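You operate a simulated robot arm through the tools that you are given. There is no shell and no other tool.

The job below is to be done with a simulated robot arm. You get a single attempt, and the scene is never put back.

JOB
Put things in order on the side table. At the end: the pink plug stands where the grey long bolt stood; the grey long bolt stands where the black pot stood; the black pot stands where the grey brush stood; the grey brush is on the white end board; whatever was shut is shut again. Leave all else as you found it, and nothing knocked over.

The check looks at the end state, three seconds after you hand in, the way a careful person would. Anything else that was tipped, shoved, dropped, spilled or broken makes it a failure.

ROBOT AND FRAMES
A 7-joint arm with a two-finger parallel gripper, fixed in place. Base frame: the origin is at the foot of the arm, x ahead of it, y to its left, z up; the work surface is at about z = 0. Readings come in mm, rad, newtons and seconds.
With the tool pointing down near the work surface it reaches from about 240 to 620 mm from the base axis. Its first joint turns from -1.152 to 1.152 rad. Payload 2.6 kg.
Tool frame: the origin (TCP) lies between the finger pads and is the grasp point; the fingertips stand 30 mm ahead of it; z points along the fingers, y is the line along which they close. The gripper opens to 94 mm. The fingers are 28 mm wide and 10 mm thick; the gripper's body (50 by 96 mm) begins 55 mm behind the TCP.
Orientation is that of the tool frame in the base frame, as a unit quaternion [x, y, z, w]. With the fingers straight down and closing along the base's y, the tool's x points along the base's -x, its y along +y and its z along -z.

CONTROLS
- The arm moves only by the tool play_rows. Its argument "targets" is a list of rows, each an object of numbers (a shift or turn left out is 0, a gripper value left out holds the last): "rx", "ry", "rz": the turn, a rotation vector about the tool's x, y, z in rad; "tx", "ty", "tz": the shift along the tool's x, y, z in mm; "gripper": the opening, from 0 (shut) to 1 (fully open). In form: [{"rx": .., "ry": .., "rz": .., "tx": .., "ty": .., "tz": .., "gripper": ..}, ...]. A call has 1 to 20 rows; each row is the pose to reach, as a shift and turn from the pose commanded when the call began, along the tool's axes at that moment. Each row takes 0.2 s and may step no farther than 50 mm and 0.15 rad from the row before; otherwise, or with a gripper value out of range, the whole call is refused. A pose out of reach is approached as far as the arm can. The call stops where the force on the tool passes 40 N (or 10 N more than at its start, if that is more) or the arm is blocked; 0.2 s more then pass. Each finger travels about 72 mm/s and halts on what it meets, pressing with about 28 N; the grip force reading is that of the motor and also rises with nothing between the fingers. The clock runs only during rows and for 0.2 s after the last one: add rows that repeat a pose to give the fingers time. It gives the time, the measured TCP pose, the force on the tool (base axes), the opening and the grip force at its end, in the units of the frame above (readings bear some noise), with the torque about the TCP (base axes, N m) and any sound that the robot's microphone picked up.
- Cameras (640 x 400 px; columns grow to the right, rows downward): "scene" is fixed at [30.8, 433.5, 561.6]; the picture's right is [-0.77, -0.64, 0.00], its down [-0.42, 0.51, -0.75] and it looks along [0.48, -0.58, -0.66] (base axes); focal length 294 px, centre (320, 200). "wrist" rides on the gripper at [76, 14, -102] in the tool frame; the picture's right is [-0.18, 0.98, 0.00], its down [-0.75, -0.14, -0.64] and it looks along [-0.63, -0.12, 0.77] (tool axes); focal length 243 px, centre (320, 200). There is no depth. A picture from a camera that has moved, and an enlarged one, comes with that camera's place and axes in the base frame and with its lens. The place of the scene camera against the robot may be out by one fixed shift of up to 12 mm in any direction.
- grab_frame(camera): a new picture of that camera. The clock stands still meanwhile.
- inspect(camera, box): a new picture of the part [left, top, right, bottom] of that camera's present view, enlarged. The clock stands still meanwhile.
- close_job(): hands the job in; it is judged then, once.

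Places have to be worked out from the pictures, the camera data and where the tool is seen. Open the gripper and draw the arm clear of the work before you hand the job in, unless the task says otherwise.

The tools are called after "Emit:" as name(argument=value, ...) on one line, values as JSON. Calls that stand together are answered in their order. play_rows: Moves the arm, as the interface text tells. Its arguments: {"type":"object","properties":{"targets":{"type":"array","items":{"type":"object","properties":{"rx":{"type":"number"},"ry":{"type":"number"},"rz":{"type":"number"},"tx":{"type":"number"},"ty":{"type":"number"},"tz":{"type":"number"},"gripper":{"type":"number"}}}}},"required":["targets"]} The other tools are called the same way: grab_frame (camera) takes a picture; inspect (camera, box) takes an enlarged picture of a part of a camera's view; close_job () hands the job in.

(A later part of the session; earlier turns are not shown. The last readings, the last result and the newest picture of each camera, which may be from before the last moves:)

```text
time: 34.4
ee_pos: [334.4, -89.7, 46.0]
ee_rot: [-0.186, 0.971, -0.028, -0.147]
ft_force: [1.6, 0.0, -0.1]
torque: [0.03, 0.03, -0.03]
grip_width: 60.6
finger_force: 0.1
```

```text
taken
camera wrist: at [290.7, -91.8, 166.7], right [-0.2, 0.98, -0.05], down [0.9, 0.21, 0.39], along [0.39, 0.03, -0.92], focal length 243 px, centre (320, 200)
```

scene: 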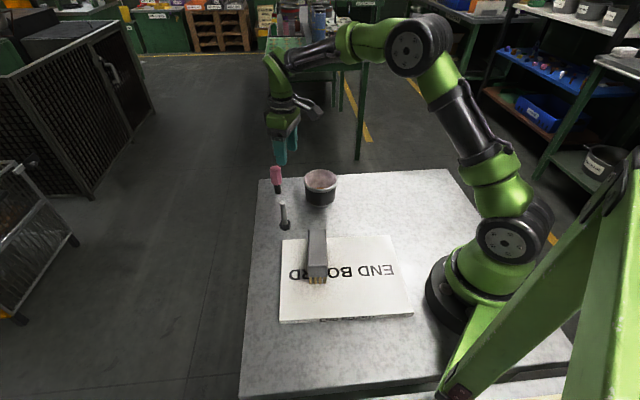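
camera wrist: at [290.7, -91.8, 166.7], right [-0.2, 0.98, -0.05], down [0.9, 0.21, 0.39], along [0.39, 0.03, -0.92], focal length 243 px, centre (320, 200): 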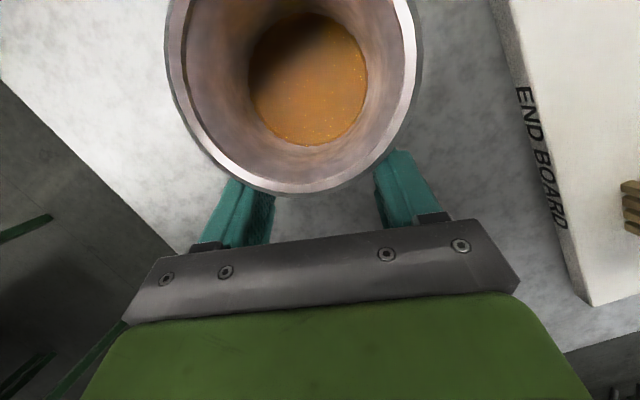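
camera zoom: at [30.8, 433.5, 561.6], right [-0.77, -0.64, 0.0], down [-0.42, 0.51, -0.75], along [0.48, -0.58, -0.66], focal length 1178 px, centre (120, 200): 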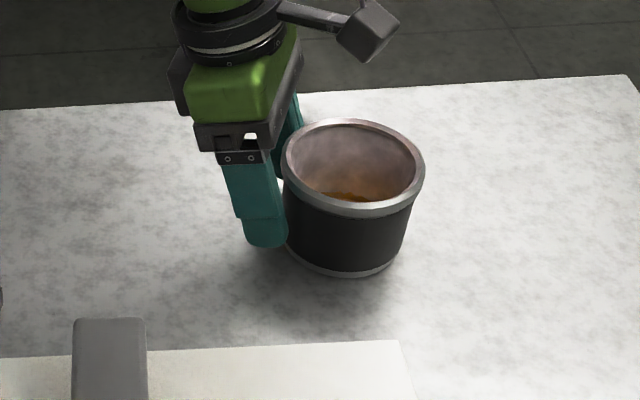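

The pot stands within about 3 mm of the brush's old base centre. I back the fingers off horizontally and rise along the tool axis away from it.

Emit:
play_rows(targets=[{"tx": -3.8, "tz": -1.2}, {"tx": -9.6, "tz": -3.0}, {"tx": -14.3, "tz": -4.4}, {"tx": -16.3, "tz": -20}, {"tx": -16.3, "tz": -50}, {"tx": -16.3, "tz": -85}, {"tx": -16.3, "tz": -120}, {"tx": -16.3, "tz": -150}, {"tx": -16.3, "tz": -165}, {"tx": -16.3, "tz": -165}])

Emit:
inspect(camera="scene", box=[300, 150, 440, 250])

Emit:
grab_frame(camera="wrist")

```text
time: 36.6
ee_pos: [394.8, -65.1, 200.0]
ee_rot: [-0.187, 0.971, -0.028, -0.147]
ft_force: [-0.1, 0.3, -0.1]
torque: [-0.01, 0.0, 0.0]
grip_width: 60.1
finger_force: 0.0
```

```text
4.00 times, centred on (370, 200) of scene
camera zoom: at [30.8, 433.5, 561.6], right [-0.77, -0.64, 0.0], down [-0.42, 0.51, -0.75], along [0.48, -0.58, -0.66], focal length 1178 px, centre (120, 200)
```

zoom: 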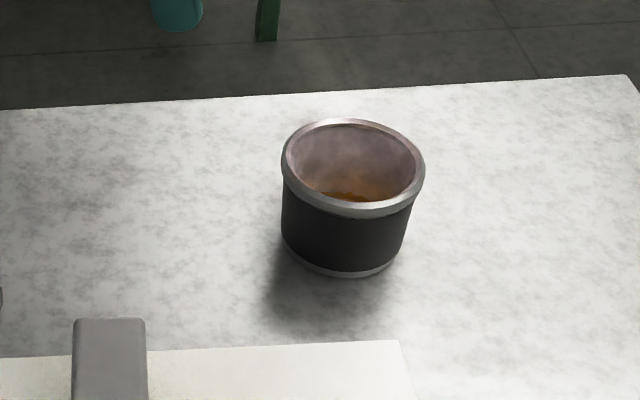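

```text
taken
camera wrist: at [351.2, -67.6, 321.4], right [-0.2, 0.98, -0.05], down [0.9, 0.21, 0.39], along [0.39, 0.03, -0.92], focal length 243 px, centre (320, 200)
```

wrist: 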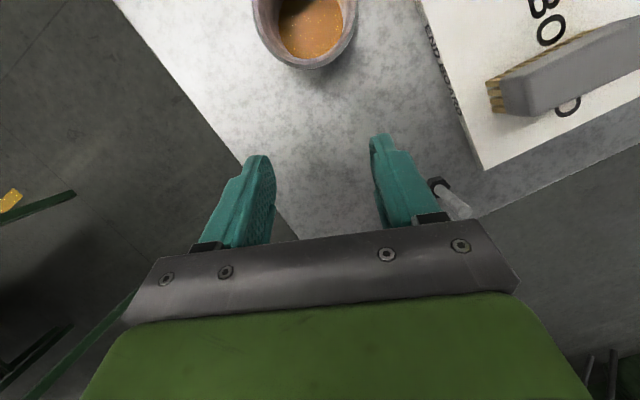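

The pot is free and upright in the brush's old place. Now I level the tool again (ry -0.3).

Emit:
play_rows(targets=[{"ry": -0.1}, {"ry": -0.2}, {"ry": -0.3}, {"ry": -0.3}])

```text
time: 37.6
ee_pos: [394.7, -65.4, 200.4]
ee_rot: [-0.19, 0.982, 0.0, 0.001]
ft_force: [-1.0, -1.1, -0.9]
torque: [0.0, 0.02, -0.03]
grip_width: 60.2
finger_force: 0.2
```

Level again at (394.7,-65.4,200). I move above the bolt at about (434,89) and turn back to the neutral heading to measure it.

Emit:
play_rows(targets=[{"tx": -8, "ty": 11, "tz": -5, "rz": 0.05}, {"tx": -24, "ty": 33, "tz": -12, "rz": 0.13}, {"tx": -42, "ty": 58, "tz": -20, "rz": 0.2}, {"tx": -60, "ty": 83, "tz": -20, "rz": 0.27}, {"tx": -77, "ty": 106, "tz": -20, "rz": 0.33}, {"tx": -90, "ty": 123, "tz": -20, "rz": 0.37}, {"tx": -94, "ty": 129, "tz": -20, "rz": 0.38}, {"tx": -94, "ty": 129, "tz": -20, "rz": 0.38}])

Emit:
grab_frame(camera="wrist")

Emit:
inspect(camera="wrist", box=[240, 40, 400, 140])

Emit:
inspect(camera="scene", box=[250, 170, 350, 240])

```text
time: 39.4
ee_pos: [434.0, 87.8, 218.7]
ee_rot: [0.0, 1.0, 0.0, 0.0]
ft_force: [0.3, 0.3, 0.0]
torque: [0.02, 0.02, -0.01]
grip_width: 60.1
finger_force: 0.0
```

```text
taken
camera wrist: at [358.4, 102.9, 322.1], right [0.18, 0.98, 0.0], down [0.75, -0.14, 0.64], along [0.63, -0.12, -0.77], focal length 243 px, centre (320, 200)
```

wrist: 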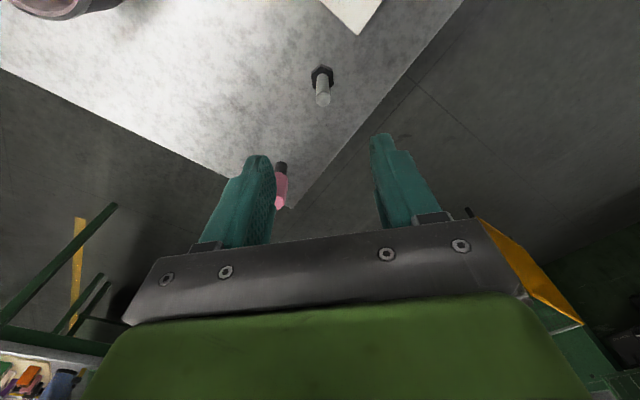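

```text
4.00 times, centred on (320, 90) of wrist
camera zoom: at [358.4, 102.9, 322.1], right [0.18, 0.98, 0.0], down [0.75, -0.14, 0.64], along [0.63, -0.12, -0.77], focal length 970 px, centre (320, 640)
```

zoom: 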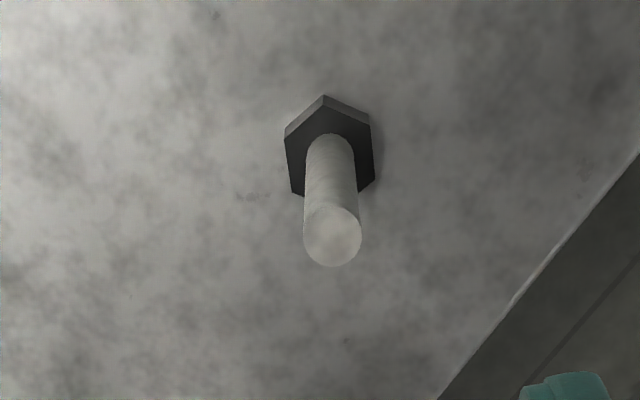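

```text
5.71 times, centred on (300, 205) of scene
camera zoom: at [30.8, 433.5, 561.6], right [-0.77, -0.64, 0.0], down [-0.42, 0.51, -0.75], along [0.48, -0.58, -0.66], focal length 1683 px, centre (434, 171)
```

zoom: 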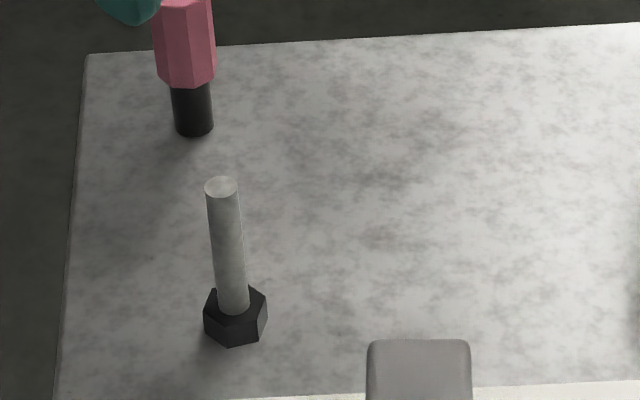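

The bolt is about 89 mm tall with a 13 mm shank, standing at about (430.5,91.5). I shift over it and drop so the fingertips are just above its top, to check alignment.

Emit:
play_rows(targets=[{"tx": 2, "ty": 1.5, "tz": 15}, {"tx": 3.5, "ty": 2.6, "tz": 40}, {"tx": 3.5, "ty": 2.6, "tz": 62}, {"tx": 3.5, "ty": 2.6, "tz": 76}, {"tx": 3.5, "ty": 2.6, "tz": 80}, {"tx": 3.5, "ty": 2.6, "tz": 80}])

Emit:
grab_frame(camera="wrist")

Emit:
inspect(camera="wrist", box=[240, 80, 400, 180])

```text
time: 40.8
ee_pos: [431.8, 90.8, 139.5]
ee_rot: [-0.002, 1.0, 0.0, 0.0]
ft_force: [-0.6, -0.2, 0.0]
torque: [0.01, -0.01, 0.01]
grip_width: 60.3
finger_force: 0.0
```

```text
taken
camera wrist: at [355.4, 105.8, 242.0], right [0.18, 0.98, 0.0], down [0.75, -0.14, 0.64], along [0.63, -0.12, -0.77], focal length 243 px, centre (320, 200)
```

wrist: 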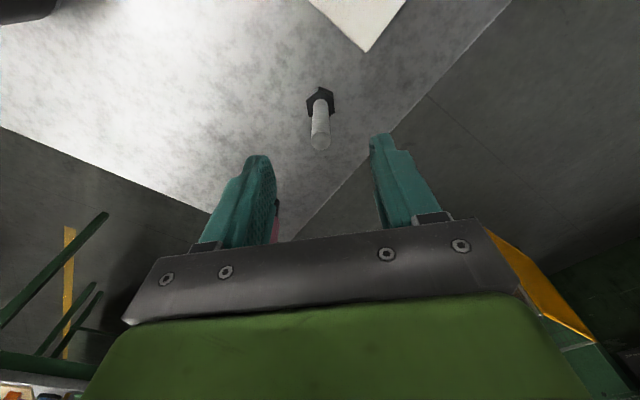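

```text
4.00 times, centred on (320, 130) of wrist
camera zoom: at [355.4, 105.8, 242.0], right [0.18, 0.98, 0.0], down [0.75, -0.14, 0.64], along [0.63, -0.12, -0.77], focal length 970 px, centre (320, 480)
```

zoom: 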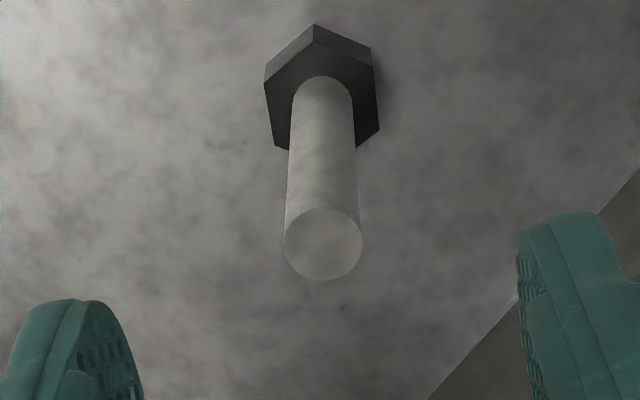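

The bolt is aligned in y within about 0.5 mm and about 2 mm nearer in x. I descend to z≈60 so the pads hold the shank, with the tips well above the head.

Emit:
play_rows(targets=[{"tx": 2, "tz": 15}, {"tx": 2, "tz": 35}, {"tx": 2, "tz": 55}, {"tx": 2, "tz": 72}, {"tx": 2, "tz": 80}, {"tx": 2, "tz": 80}])

Emit:
grab_frame(camera="wrist")

Emit:
inspect(camera="scene", box=[240, 140, 350, 240])

```text
time: 42.2
ee_pos: [428.5, 92.0, 57.0]
ee_rot: [-0.001, 1.0, 0.0, 0.0]
ft_force: [-0.8, -0.2, -0.2]
torque: [0.01, 0.02, -0.02]
grip_width: 60.1
finger_force: 0.1
```

```text
taken
camera wrist: at [353.0, 106.2, 161.1], right [0.18, 0.98, 0.0], down [0.75, -0.14, 0.64], along [0.63, -0.12, -0.77], focal length 243 px, centre (320, 200)
```

wrist: 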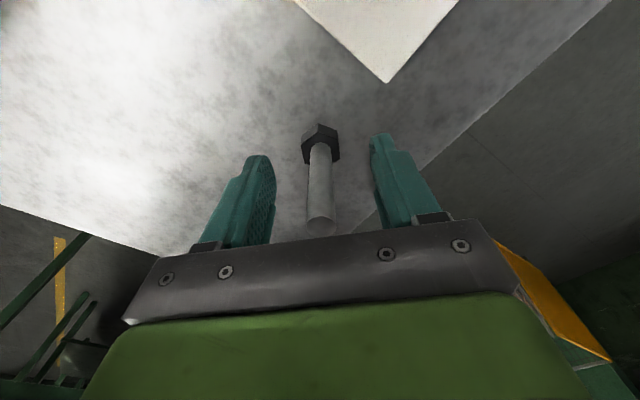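

```text
4.00 times, centred on (295, 190) of scene
camera zoom: at [30.8, 433.5, 561.6], right [-0.77, -0.64, 0.0], down [-0.42, 0.51, -0.75], along [0.48, -0.58, -0.66], focal length 1178 px, centre (420, 240)
```

zoom: 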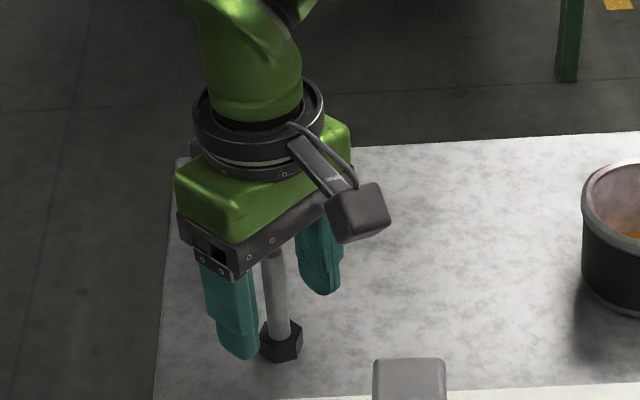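

The shank is centred between the fingers. I close in steps so it isn't knocked.

Emit:
play_rows(targets=[{"gripper": 0.45}, {"gripper": 0.3}, {"gripper": 0.22}, {"gripper": 0.17}, {"gripper": 0.13}, {"gripper": 0.09}, {"gripper": 0.05}, {"gripper": 0.05}])

Emit:
grab_frame(camera="wrist")

Emit:
inspect(camera="scene", box=[240, 140, 350, 240])

```text
time: 44.0
ee_pos: [428.6, 92.2, 58.5]
ee_rot: [-0.001, 1.0, 0.0, -0.001]
ft_force: [-0.5, -0.5, -0.5]
torque: [-0.04, -0.02, -0.01]
grip_width: 12.1
finger_force: 27.6
```

```text
taken
camera wrist: at [353.1, 106.2, 161.3], right [0.18, 0.98, 0.0], down [0.75, -0.14, 0.64], along [0.63, -0.12, -0.77], focal length 243 px, centre (320, 200)
```

wrist: 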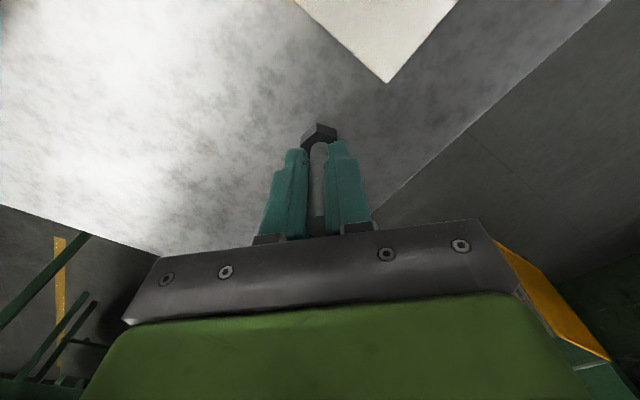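

```text
4.00 times, centred on (295, 190) of scene
camera zoom: at [30.8, 433.5, 561.6], right [-0.77, -0.64, 0.0], down [-0.42, 0.51, -0.75], along [0.48, -0.58, -0.66], focal length 1178 px, centre (420, 240)
```

zoom: 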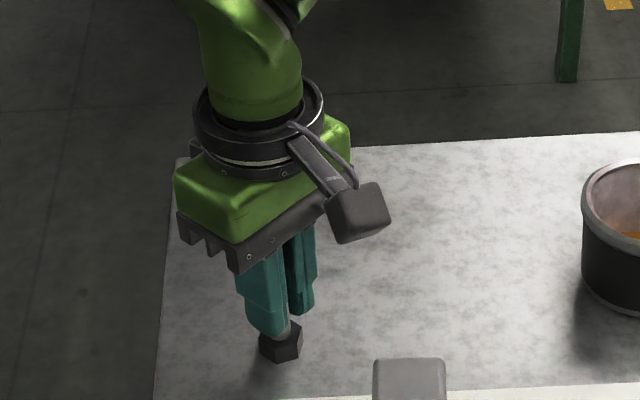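

The bolt is gripped at 12.1 mm. I lift it 50 mm straight up.

Emit:
play_rows(targets=[{"tz": -5}, {"tz": -15}, {"tz": -30}, {"tz": -44}, {"tz": -50}, {"tz": -50}])

Emit:
grab_frame(camera="wrist")

Emit:
inspect(camera="scene", box=[240, 120, 350, 240])

```text
time: 45.4
ee_pos: [428.2, 92.3, 107.7]
ee_rot: [-0.001, 1.0, 0.0, 0.0]
ft_force: [0.2, 0.5, -1.3]
torque: [-0.02, -0.02, 0.0]
grip_width: 12.5
finger_force: 27.4
```

```text
taken
camera wrist: at [352.6, 106.3, 211.6], right [0.18, 0.98, 0.0], down [0.75, -0.14, 0.64], along [0.63, -0.12, -0.77], focal length 243 px, centre (320, 200)
```

wrist: 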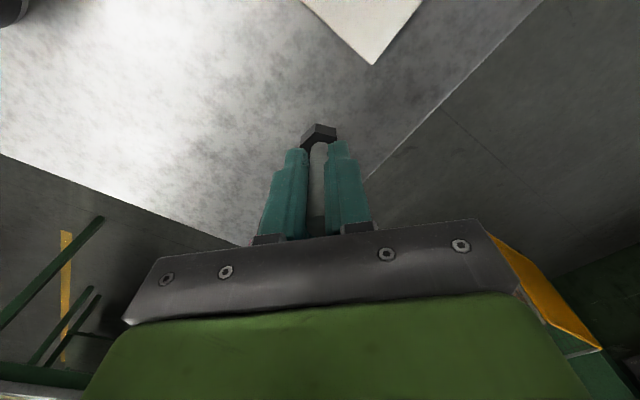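

```text
3.33 times, centred on (295, 180) of scene
camera zoom: at [30.8, 433.5, 561.6], right [-0.77, -0.64, 0.0], down [-0.42, 0.51, -0.75], along [0.48, -0.58, -0.66], focal length 982 px, centre (403, 267)
```

zoom: 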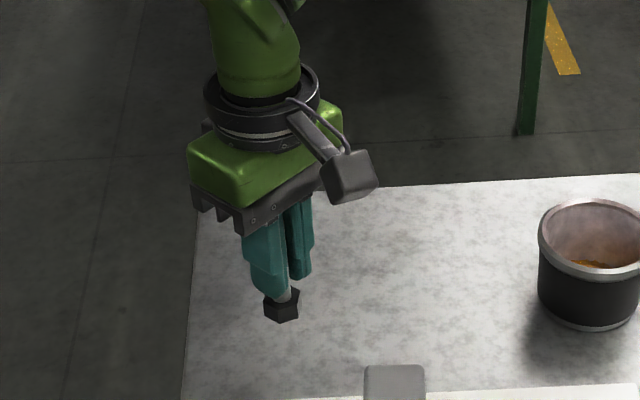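

The bolt hangs straight in the grip with its tool-frame place unchanged. I carry it to the pot's old spot at (434.5,-49.6), at the same height.

Emit:
play_rows(targets=[{"tx": -0.5, "ty": -10}, {"tx": -1.2, "ty": -32}, {"tx": -2.1, "ty": -56}, {"tx": -3.0, "ty": -80}, {"tx": -4.0, "ty": -104}, {"tx": -4.8, "ty": -126}, {"tx": -5.3, "ty": -138}, {"tx": -5.3, "ty": -141.5}, {"tx": -5.3, "ty": -141.5}])

Emit:
grab_frame(camera="wrist")

Emit:
grab_frame(camera="scene")

```text
time: 47.4
ee_pos: [434.6, -49.9, 110.4]
ee_rot: [-0.001, 1.0, 0.0, 0.001]
ft_force: [0.4, -0.4, -0.3]
torque: [0.0, 0.0, 0.03]
grip_width: 12.4
finger_force: 28.3
```

```text
taken
camera wrist: at [359.3, -36.0, 212.4], right [0.18, 0.98, 0.0], down [0.75, -0.14, 0.64], along [0.63, -0.12, -0.77], focal length 243 px, centre (320, 200)
```

wrist: 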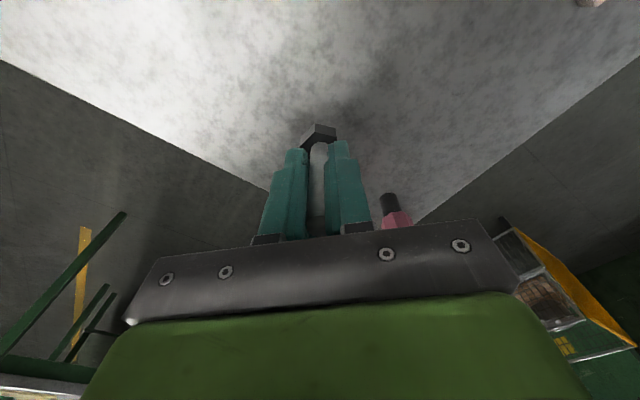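

```text
taken
```

scene: 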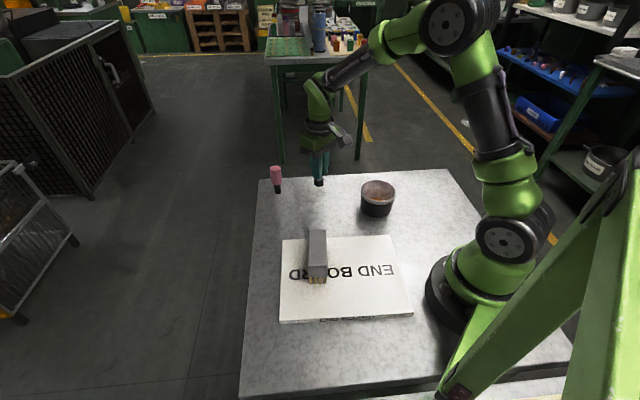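

The bolt is above the pot's old place. I lower it to about 2 mm above the table (it was gripped exactly 50 mm lower) and check the force.

Emit:
play_rows(targets=[{"tz": 10}, {"tz": 22}, {"tz": 33}, {"tz": 41}, {"tz": 46}, {"tz": 48}, {"tz": 48}])

Emit:
inspect(camera="scene", box=[260, 130, 390, 230])

```text
time: 49.0
ee_pos: [433.5, -49.0, 60.6]
ee_rot: [0.0, 1.0, 0.0, 0.0]
ft_force: [0.4, -0.2, -1.5]
torque: [0.03, 0.0, -0.01]
grip_width: 12.4
finger_force: 27.6
```

```text
4.00 times, centred on (325, 180) of scene
camera zoom: at [30.8, 433.5, 561.6], right [-0.77, -0.64, 0.0], down [-0.42, 0.51, -0.75], along [0.48, -0.58, -0.66], focal length 1178 px, centre (300, 280)
```

zoom: 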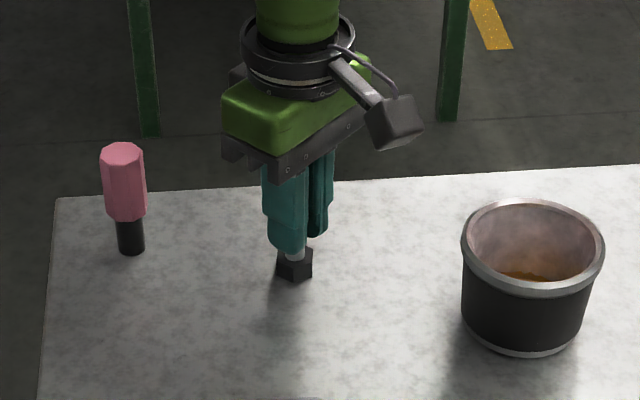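

Comparing scene pictures, the bolt's base is about 1.8 px left of the pot's old base centre, while the wrist data says it is exact. I split the difference with a 3 mm shift toward -y, then lower the last 2 mm.

Emit:
play_rows(targets=[{"tx": 0.3, "ty": -1.5}, {"tx": 0.5, "ty": -3}, {"tx": 0.5, "ty": -3, "tz": 0.7}, {"tx": 0.5, "ty": -3, "tz": 1.4}, {"tx": 0.5, "ty": -3, "tz": 2.0}, {"tx": 0.5, "ty": -3, "tz": 2.0}])

Emit:
inspect(camera="scene", box=[290, 165, 354, 215])

```text
time: 50.4
ee_pos: [434.1, -52.7, 58.7]
ee_rot: [-0.001, 1.0, 0.0, 0.0]
ft_force: [-0.1, -0.7, -0.8]
torque: [0.02, 0.0, -0.03]
grip_width: 12.3
finger_force: 27.9
```

```text
8.00 times, centred on (322, 190) of scene
camera zoom: at [30.8, 433.5, 561.6], right [-0.77, -0.64, 0.0], down [-0.42, 0.51, -0.75], along [0.48, -0.58, -0.66], focal length 2356 px, centre (304, 280)
```

zoom: 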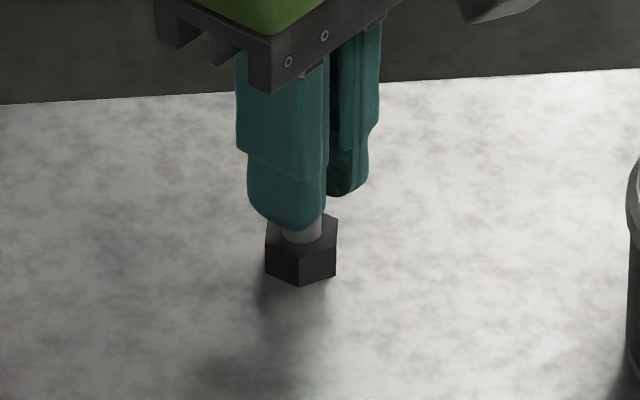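

The bolt's base is now at pixel (319.6,197.9) against the pot's (320.6,197.3), within about 3 mm. The force still shows its weight, so I lower by 0.5 mm steps until it bears.

Emit:
play_rows(targets=[{"tz": 0.3}, {"tz": 0.6}, {"tz": 0.6}])

```text
time: 51.2
ee_pos: [433.6, -51.7, 59.2]
ee_rot: [0.0, 1.0, 0.0, 0.001]
ft_force: [0.0, -0.5, -1.5]
torque: [0.03, -0.01, -0.03]
grip_width: 12.6
finger_force: 28.4
```

Emit:
play_rows(targets=[{"tz": 0.3}, {"tz": 0.6}, {"tz": 0.6}])

```text
time: 52.0
ee_pos: [433.6, -52.1, 58.4]
ee_rot: [0.0, 1.0, 0.0, 0.0]
ft_force: [-3.2, 0.3, 8.9]
torque: [0.03, 0.23, 0.01]
grip_width: 12.5
finger_force: 27.2
```

Contact is made (about 9 N up). I relieve by 0.4 mm and then open the fingers gently.

Emit:
play_rows(targets=[{"tz": -0.4}, {"tz": -0.4}, {"tz": -0.4, "gripper": 0.17}, {"tz": -0.4, "gripper": 0.22}, {"tz": -0.4, "gripper": 0.3}, {"tz": -0.4, "gripper": 0.45}, {"tz": -0.4, "gripper": 0.6}, {"tz": -0.4, "gripper": 0.6}])

Emit:
inspect(camera="scene", box=[270, 130, 370, 215])

Emit:
grab_frame(camera="wrist")

```text
time: 53.8
ee_pos: [433.4, -52.9, 57.9]
ee_rot: [-0.001, 1.0, 0.001, 0.0]
ft_force: [0.4, 0.9, -0.6]
torque: [0.0, 0.03, -0.01]
grip_width: 56.6
finger_force: 0.1
```

```text
4.71 times, centred on (320, 172) of scene
camera zoom: at [30.8, 433.5, 561.6], right [-0.77, -0.64, 0.0], down [-0.42, 0.51, -0.75], along [0.48, -0.58, -0.66], focal length 1386 px, centre (320, 329)
```

zoom: 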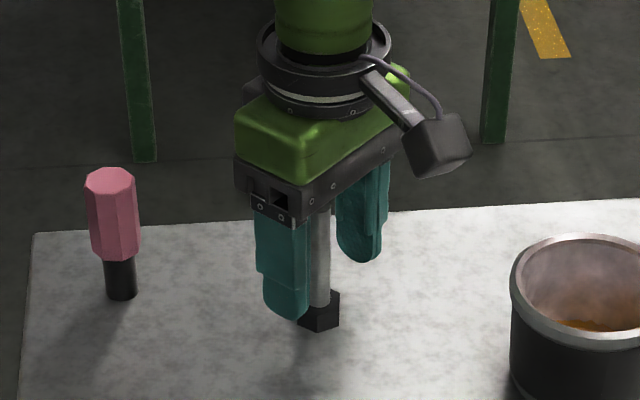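

```text
taken
camera wrist: at [357.8, -38.5, 161.0], right [0.18, 0.98, 0.0], down [0.75, -0.14, 0.64], along [0.63, -0.12, -0.77], focal length 243 px, centre (320, 200)
```

wrist: 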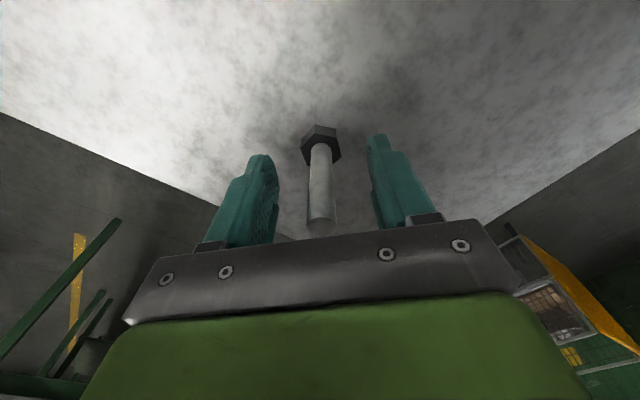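

The bolt stands upright on its own. I rise straight up clear of it and then move over the plug at about (549,10).

Emit:
play_rows(targets=[{"tz": -15}, {"tz": -45}, {"tz": -85}, {"tz": -120}, {"tz": -135}, {"tx": -15, "ty": 8, "tz": -140}, {"tx": -40, "ty": 21, "tz": -140}, {"tx": -65, "ty": 35, "tz": -140}, {"tx": -90, "ty": 48, "tz": -140}, {"tx": -108, "ty": 58, "tz": -140}, {"tx": -115, "ty": 62, "tz": -140}, {"tx": -115, "ty": 62, "tz": -140}])

Emit:
grab_frame(camera="wrist")

Emit:
inspect(camera="wrist", box=[240, 40, 400, 140])

Emit:
inspect(camera="scene", box=[250, 140, 350, 220])

```text
time: 56.4
ee_pos: [548.2, 11.0, 197.9]
ee_rot: [0.0, 1.0, 0.0, -0.001]
ft_force: [0.8, 0.6, 0.2]
torque: [0.04, 0.03, 0.0]
grip_width: 56.4
finger_force: 0.1
```

```text
taken
camera wrist: at [473.1, 24.4, 300.8], right [0.18, 0.98, 0.0], down [0.75, -0.14, 0.64], along [0.63, -0.12, -0.77], focal length 243 px, centre (320, 200)
```

wrist: 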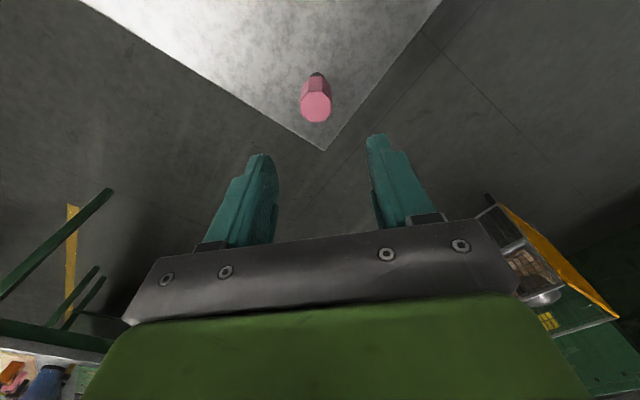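

```text
4.00 times, centred on (320, 90) of wrist
camera zoom: at [473.1, 24.4, 300.8], right [0.18, 0.98, 0.0], down [0.75, -0.14, 0.64], along [0.63, -0.12, -0.77], focal length 970 px, centre (320, 640)
```

zoom: 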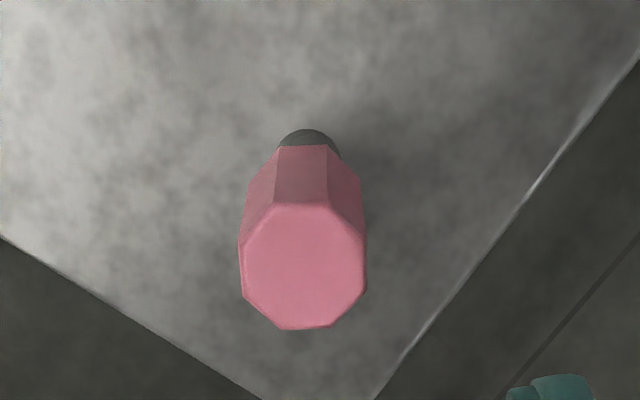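

```text
5.00 times, centred on (300, 180) of scene
camera zoom: at [30.8, 433.5, 561.6], right [-0.77, -0.64, 0.0], down [-0.42, 0.51, -0.75], along [0.48, -0.58, -0.66], focal length 1472 px, centre (420, 300)
```

zoom: 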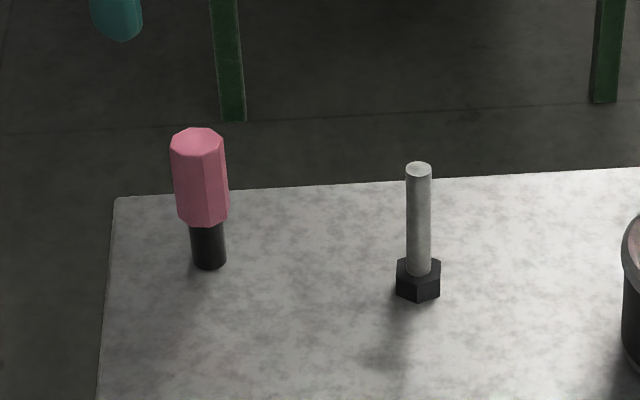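

The plug is octagonal, about 27 mm across flats and 80 mm tall, centred near (546.5,6.3) with its flats about 7° off. I turn to match, correct the position and lower the tips to just above its top.

Emit:
play_rows(targets=[{"tx": 1, "ty": -2, "tz": 10, "rz": 0.06, "gripper": 0.7}, {"tx": 2.3, "ty": -4.1, "tz": 28, "rz": 0.12}, {"tx": 2.3, "ty": -4.1, "tz": 46, "rz": 0.12}, {"tx": 2.3, "ty": -4.1, "tz": 60, "rz": 0.12}, {"tx": 2.3, "ty": -4.1, "tz": 68, "rz": 0.12}, {"tx": 2.3, "ty": -4.1, "tz": 68, "rz": 0.12}])

Emit:
grab_frame(camera="wrist")

Emit:
inspect(camera="wrist", box=[240, 90, 400, 190])

```text
time: 57.8
ee_pos: [547.3, 4.9, 131.1]
ee_rot: [0.059, 0.998, -0.001, 0.0]
ft_force: [0.2, 1.1, -0.2]
torque: [0.01, 0.04, 0.0]
grip_width: 66.0
finger_force: 0.1
```

```text
taken
camera wrist: at [473.2, 29.4, 233.5], right [0.3, 0.95, 0.0], down [0.73, -0.23, 0.64], along [0.61, -0.19, -0.77], focal length 243 px, centre (320, 200)
```

wrist: 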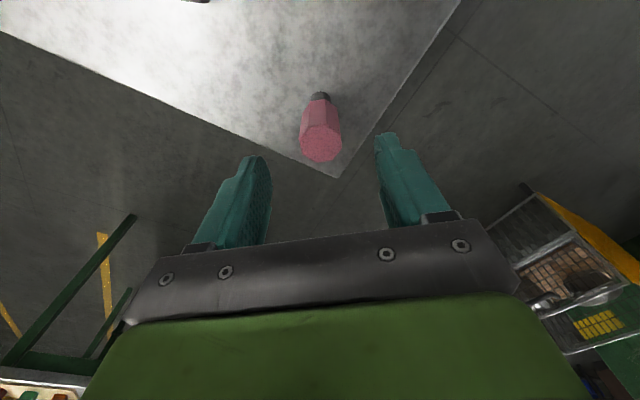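

```text
4.00 times, centred on (320, 140) of wrist
camera zoom: at [473.2, 29.4, 233.5], right [0.3, 0.95, 0.0], down [0.73, -0.23, 0.64], along [0.61, -0.19, -0.77], focal length 970 px, centre (320, 440)
```

zoom: 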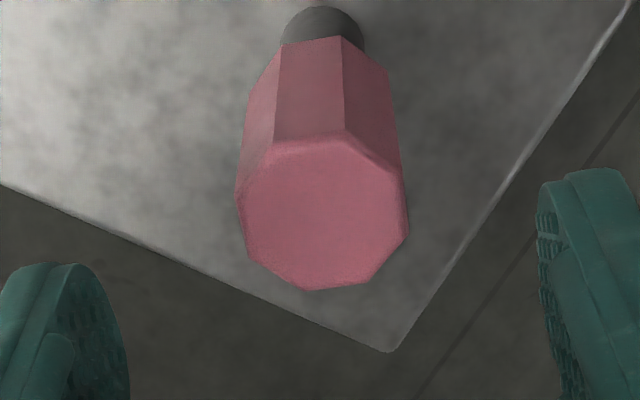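

The plug is centred under the TCP within 0.5 mm and its flats are parallel to the pads. I descend to z≈57.

Emit:
play_rows(targets=[{"tz": 15}, {"tz": 33}, {"tz": 50}, {"tz": 64}, {"tz": 73}, {"tz": 73}])

Emit:
grab_frame(camera="wrist")

Emit:
inspect(camera="scene", box=[240, 120, 350, 220])

```text
time: 59.2
ee_pos: [545.7, 5.8, 57.4]
ee_rot: [0.059, 0.998, 0.001, 0.001]
ft_force: [0.0, 0.0, 0.1]
torque: [-0.02, 0.02, -0.03]
grip_width: 66.2
finger_force: 0.0
```

```text
taken
camera wrist: at [473.0, 29.0, 160.3], right [0.3, 0.95, 0.0], down [0.73, -0.23, 0.64], along [0.61, -0.19, -0.77], focal length 243 px, centre (320, 200)
```

wrist: 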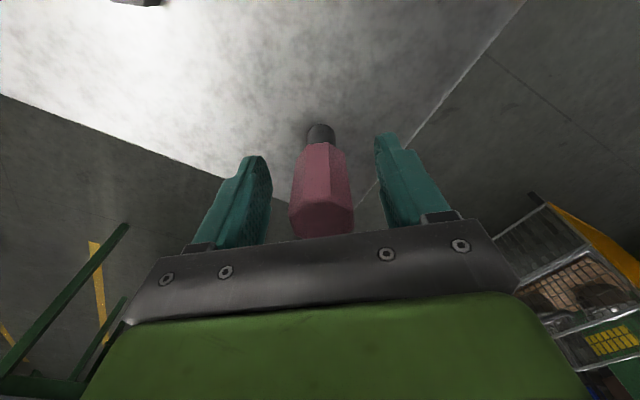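

```text
4.00 times, centred on (295, 170) of scene
camera zoom: at [30.8, 433.5, 561.6], right [-0.77, -0.64, 0.0], down [-0.42, 0.51, -0.75], along [0.48, -0.58, -0.66], focal length 1178 px, centre (420, 320)
```

zoom: 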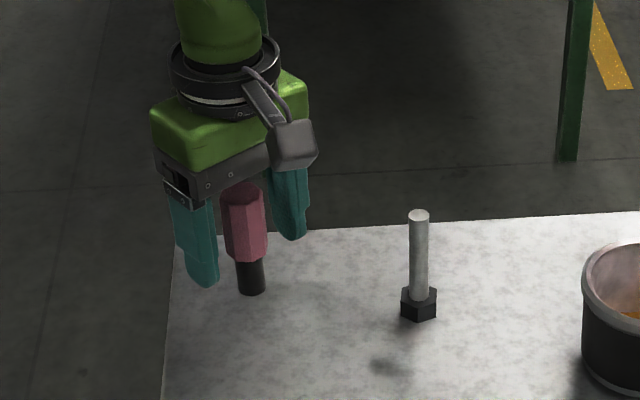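

The plug is between the fingers. I close in small steps.

Emit:
play_rows(targets=[{"gripper": 0.55}, {"gripper": 0.42}, {"gripper": 0.36}, {"gripper": 0.32}, {"gripper": 0.28}, {"gripper": 0.24}, {"gripper": 0.2}, {"gripper": 0.2}])

Emit:
grab_frame(camera="wrist")

```text
time: 61.0
ee_pos: [545.5, 5.6, 57.1]
ee_rot: [0.059, 0.998, 0.0, 0.0]
ft_force: [-1.6, 0.3, 2.4]
torque: [0.02, 0.0, 0.0]
grip_width: 27.1
finger_force: 28.4
```

```text
taken
camera wrist: at [473.1, 29.0, 160.7], right [0.3, 0.95, 0.0], down [0.73, -0.23, 0.64], along [0.61, -0.19, -0.77], focal length 243 px, centre (320, 200)
```

wrist: 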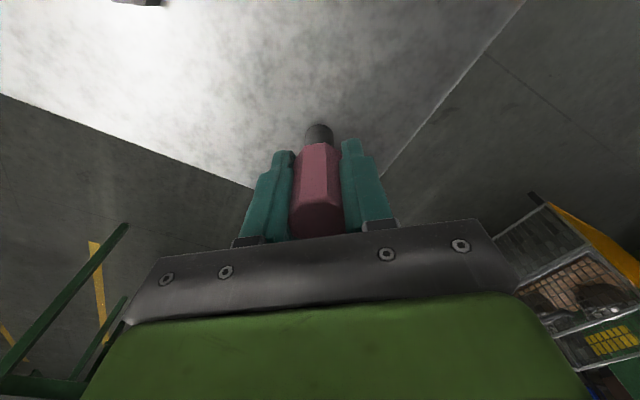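

The plug is gripped at 27 mm. I lift it 60 mm straight up.

Emit:
play_rows(targets=[{"tz": -4}, {"tz": -14}, {"tz": -30}, {"tz": -48}, {"tz": -60}, {"tz": -60}])

Emit:
grab_frame(camera="wrist")

Emit:
inspect(camera="scene", box=[240, 100, 350, 220])

```text
time: 62.4
ee_pos: [546.2, 6.4, 116.3]
ee_rot: [0.059, 0.998, 0.001, 0.0]
ft_force: [0.2, 1.0, -0.7]
torque: [0.01, 0.01, 0.02]
grip_width: 27.3
finger_force: 27.8
```

```text
taken
camera wrist: at [473.0, 28.7, 220.5], right [0.3, 0.95, 0.0], down [0.73, -0.23, 0.64], along [0.61, -0.19, -0.77], focal length 243 px, centre (320, 200)
```

wrist: 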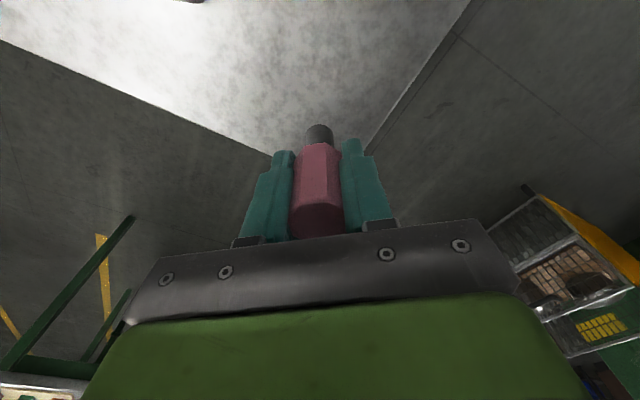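

```text
3.33 times, centred on (295, 160) of scene
camera zoom: at [30.8, 433.5, 561.6], right [-0.77, -0.64, 0.0], down [-0.42, 0.51, -0.75], along [0.48, -0.58, -0.66], focal length 982 px, centre (403, 333)
```

zoom: 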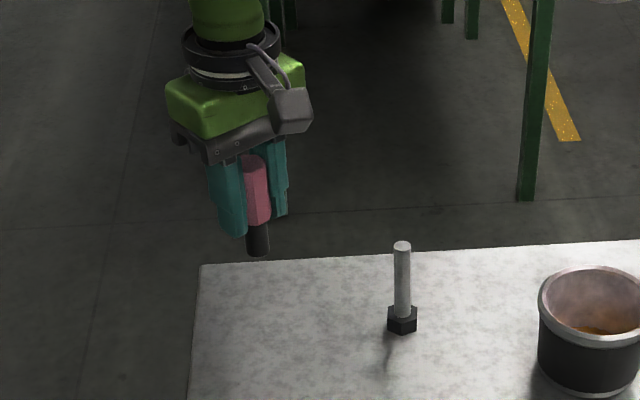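

The plug hangs straight in the grip. I carry it to the bolt's old spot at about (429.3,92).

Emit:
play_rows(targets=[{"tx": 9, "ty": 5}, {"tx": 29, "ty": 16.5}, {"tx": 51, "ty": 29}, {"tx": 73, "ty": 41.5}, {"tx": 95, "ty": 54}, {"tx": 114, "ty": 64.5}, {"tx": 124, "ty": 70}, {"tx": 126.9, "ty": 71.8}, {"tx": 126.9, "ty": 71.8}])

Emit:
grab_frame(camera="wrist")

Emit:
inspect(camera="scene", box=[230, 120, 350, 240])

```text
time: 64.4
ee_pos: [428.6, 91.0, 117.6]
ee_rot: [0.06, 0.998, -0.001, 0.001]
ft_force: [-0.3, 1.0, -0.5]
torque: [0.02, -0.03, 0.04]
grip_width: 27.4
finger_force: 27.8
```

```text
taken
camera wrist: at [355.1, 115.0, 221.0], right [0.3, 0.95, 0.0], down [0.73, -0.23, 0.64], along [0.61, -0.19, -0.77], focal length 243 px, centre (320, 200)
```

wrist: 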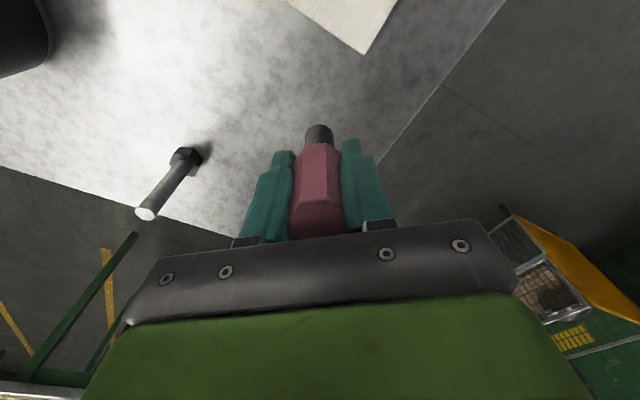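

```text
3.33 times, centred on (290, 180) of scene
camera zoom: at [30.7, 433.5, 561.6], right [-0.77, -0.64, 0.0], down [-0.42, 0.51, -0.75], along [0.48, -0.58, -0.66], focal length 982 px, centre (420, 267)
```

zoom: 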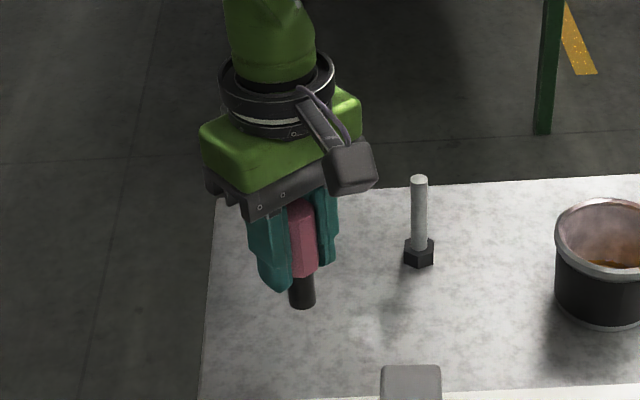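

The plug is above the bolt's old spot. I lower to about 2 mm above the table.

Emit:
play_rows(targets=[{"tz": 10}, {"tz": 24}, {"tz": 38}, {"tz": 49}, {"tz": 55}, {"tz": 58}, {"tz": 58}])

Emit:
inspect(camera="scene", box=[250, 170, 330, 235])

```text
time: 66.0
ee_pos: [428.4, 91.7, 58.7]
ee_rot: [0.059, 0.998, 0.0, 0.0]
ft_force: [0.8, -0.4, 0.4]
torque: [-0.03, -0.02, 0.0]
grip_width: 27.1
finger_force: 28.0
```

```text
6.15 times, centred on (290, 202) of scene
camera zoom: at [30.8, 433.5, 561.6], right [-0.77, -0.64, 0.0], down [-0.42, 0.51, -0.75], along [0.48, -0.58, -0.66], focal length 1812 px, centre (505, 185)
```

zoom: 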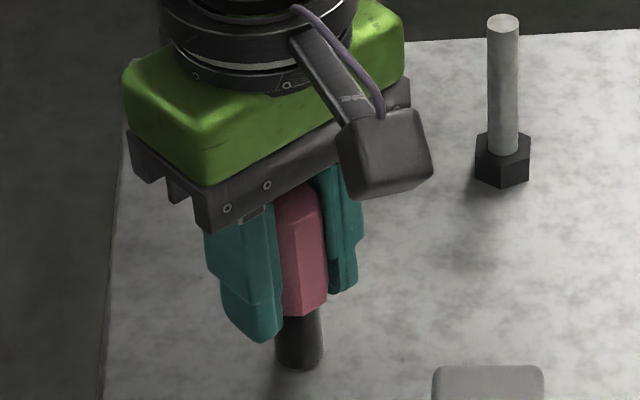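

The plug's base is about 1.4 px right of where the bolt's base was, so I shift about 3 mm in +x while hovering and then lower gently.

Emit:
play_rows(targets=[{"tx": -1.5, "ty": 0.2}, {"tx": -3.0, "ty": 0.35}, {"tx": -3.0, "ty": 0.35, "tz": 0.7}, {"tx": -3.0, "ty": 0.35, "tz": 1.4}, {"tx": -3.0, "ty": 0.35, "tz": 1.4}])

Emit:
inspect(camera="scene", box=[250, 170, 330, 235])

```text
time: 67.2
ee_pos: [431.6, 91.8, 58.8]
ee_rot: [0.06, 0.998, 0.0, 0.0]
ft_force: [-0.3, 0.2, 0.6]
torque: [0.0, -0.03, -0.01]
grip_width: 27.4
finger_force: 28.0
```

```text
6.15 times, centred on (290, 202) of scene
camera zoom: at [30.8, 433.5, 561.6], right [-0.77, -0.64, 0.0], down [-0.42, 0.51, -0.75], along [0.48, -0.58, -0.66], focal length 1812 px, centre (505, 185)
```

zoom: 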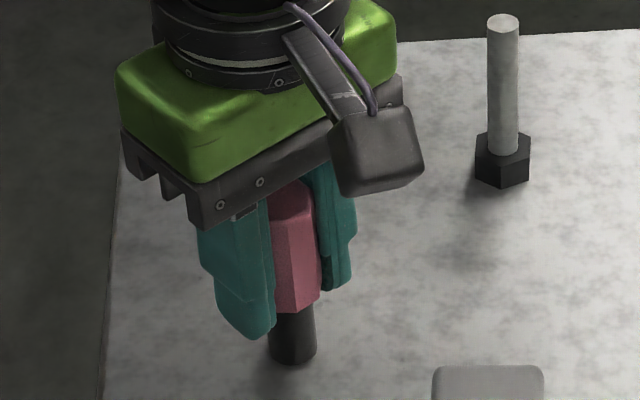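

The base now matches the bolt's old pixel position (285.6,226.6 against 285.3,227.1). I lower in fine steps until contact.

Emit:
play_rows(targets=[{"tz": 0.3}, {"tz": 0.6}, {"tz": 0.6}])

```text
time: 68.0
ee_pos: [431.1, 92.9, 57.3]
ee_rot: [0.06, 0.998, 0.0, 0.0]
ft_force: [-2.2, -0.9, 4.6]
torque: [0.01, 0.11, 0.01]
grip_width: 27.2
finger_force: 27.8
```

There is light contact of about 5 N. I relieve slightly and open the fingers gradually.

Emit:
play_rows(targets=[{"tz": -0.2}, {"tz": -0.2}, {"tz": -0.2, "gripper": 0.32}, {"tz": -0.2, "gripper": 0.36}, {"tz": -0.2, "gripper": 0.42}, {"tz": -0.2, "gripper": 0.52}, {"tz": -0.2, "gripper": 0.65}, {"tz": -0.2, "gripper": 0.7}, {"tz": -0.2, "gripper": 0.7}])

Emit:
grab_frame(camera="wrist")

Emit:
inspect(camera="scene", box=[250, 150, 350, 240])

```text
time: 70.0
ee_pos: [432.3, 91.9, 58.0]
ee_rot: [0.059, 0.998, 0.0, 0.0]
ft_force: [-0.3, 0.3, -0.5]
torque: [0.01, 0.02, 0.0]
grip_width: 65.7
finger_force: 0.0
```

```text
taken
camera wrist: at [358.7, 114.8, 160.5], right [0.3, 0.95, 0.0], down [0.73, -0.23, 0.64], along [0.61, -0.19, -0.77], focal length 243 px, centre (320, 200)
```

wrist: 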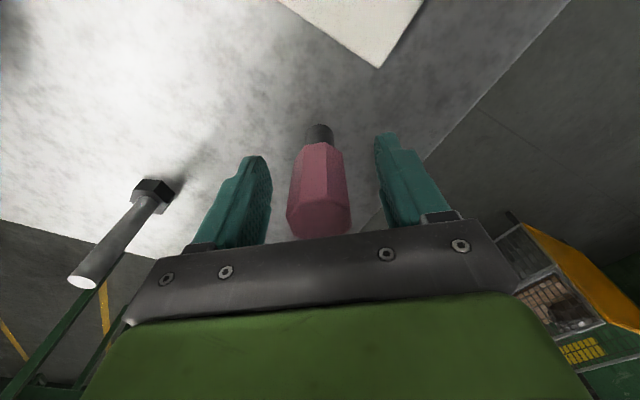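

```text
4.44 times, centred on (300, 195) of scene
camera zoom: at [30.8, 433.5, 561.6], right [-0.77, -0.64, 0.0], down [-0.42, 0.51, -0.75], along [0.48, -0.58, -0.66], focal length 1309 px, centre (409, 222)
```

zoom: 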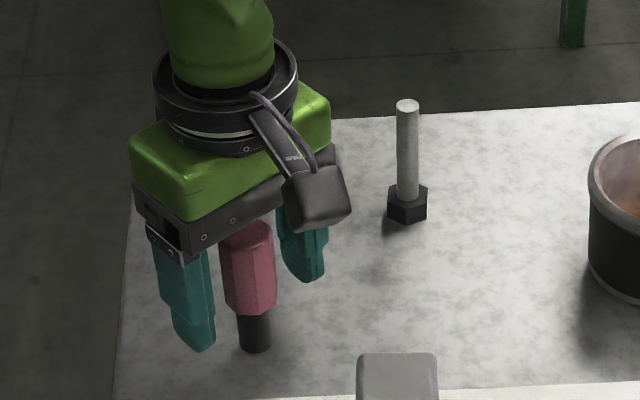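

The plug stands upright by itself. I rise straight up and then draw back toward the starting pose with the gripper open.

Emit:
play_rows(targets=[{"tz": -12}, {"tz": -40}, {"tz": -80}, {"tz": -120}, {"tz": -160}, {"tz": -200}, {"tz": -225, "gripper": 1.0}, {"tz": -235, "gripper": 1.0}, {"tz": -235, "gripper": 1.0}])

Emit:
grab_frame(camera="scene")

Emit:
grab_frame(camera="wrist")

```text
time: 72.0
ee_pos: [432.1, 92.5, 293.0]
ee_rot: [0.059, 0.998, 0.0, 0.0]
ft_force: [-0.2, -0.3, 0.6]
torque: [0.01, -0.04, 0.04]
grip_width: 93.7
finger_force: 0.1
```

```text
taken
```

scene: 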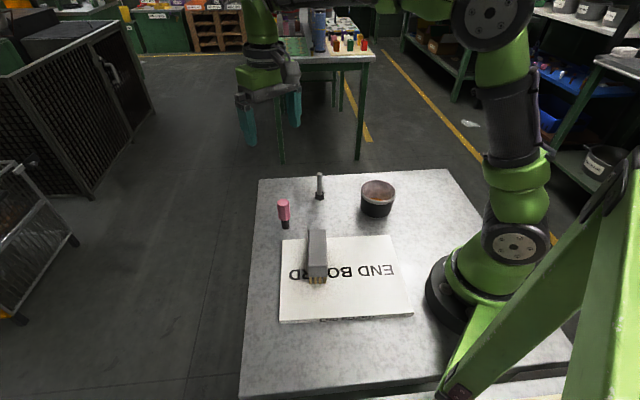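

```text
taken
camera wrist: at [359.4, 115.9, 396.4], right [0.3, 0.95, 0.0], down [0.73, -0.23, 0.64], along [0.61, -0.19, -0.77], focal length 243 px, centre (320, 200)
```

wrist: 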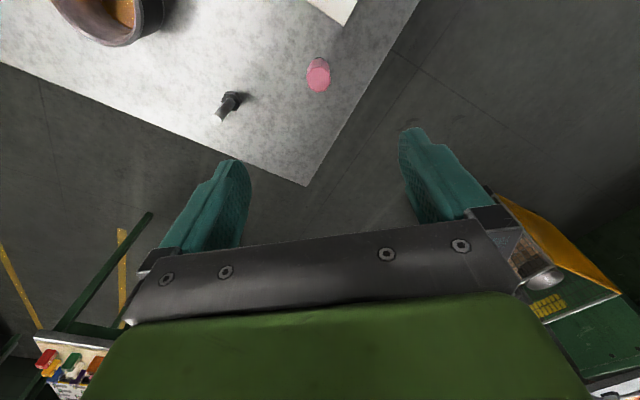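

All four objects stand as intended. I move back over the near side, as in my early view of the brush, to check the pot's new spot against the brush's old one from the same camera pose.

Emit:
play_rows(targets=[{"tx": 8, "ty": -18, "rz": -0.02}, {"tx": 22, "ty": -48, "rz": -0.04}, {"tx": 38, "ty": -84, "rz": -0.06}, {"tx": 54, "ty": -120, "rz": -0.08}, {"tx": 70, "ty": -156, "rz": -0.1}, {"tx": 86, "ty": -190, "rz": -0.12}, {"tx": 98, "ty": -217, "rz": -0.12}, {"tx": 105, "ty": -231.5, "rz": -0.12}, {"tx": 105, "ty": -231.5, "rz": -0.12}])

Emit:
grab_frame(camera="wrist")

Emit:
inspect(camera="wrist", box=[260, 0, 420, 100])

Emit:
inspect(camera="scene", box=[240, 150, 420, 300])

```text
time: 74.0
ee_pos: [300.6, -125.1, 293.3]
ee_rot: [-0.001, 1.0, 0.0, 0.0]
ft_force: [-0.5, 0.4, 0.2]
torque: [0.0, 0.0, -0.04]
grip_width: 94.1
finger_force: 0.0
```

```text
taken
camera wrist: at [224.5, -110.7, 396.5], right [0.18, 0.98, 0.0], down [0.75, -0.14, 0.64], along [0.63, -0.12, -0.77], focal length 243 px, centre (320, 200)
```

wrist: 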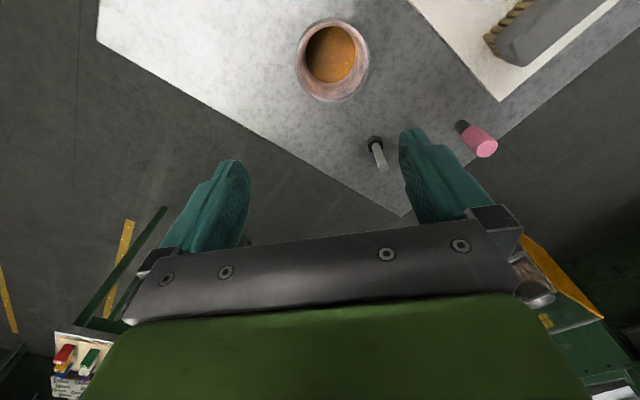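

```text
4.00 times, centred on (340, 50) of wrist
camera zoom: at [224.5, -110.7, 396.5], right [0.18, 0.98, 0.0], down [0.75, -0.14, 0.64], along [0.63, -0.12, -0.77], focal length 970 px, centre (240, 800)
```

zoom: 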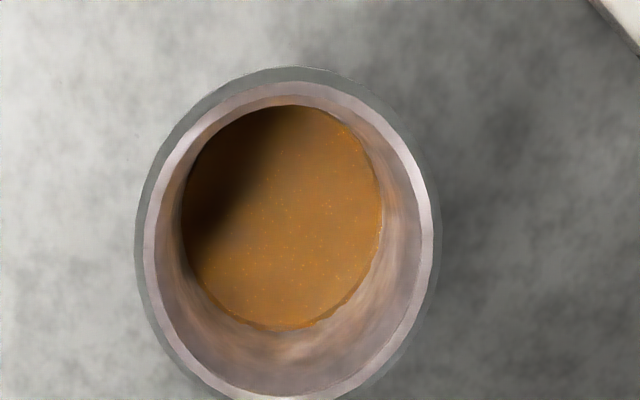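

```text
2.67 times, centred on (330, 225) of scene
camera zoom: at [30.8, 433.5, 561.6], right [-0.77, -0.64, 0.0], down [-0.42, 0.51, -0.75], along [0.48, -0.58, -0.66], focal length 785 px, centre (293, 133)
```

zoom: 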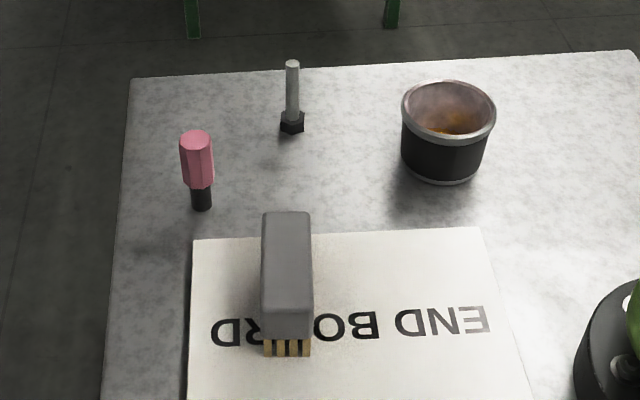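

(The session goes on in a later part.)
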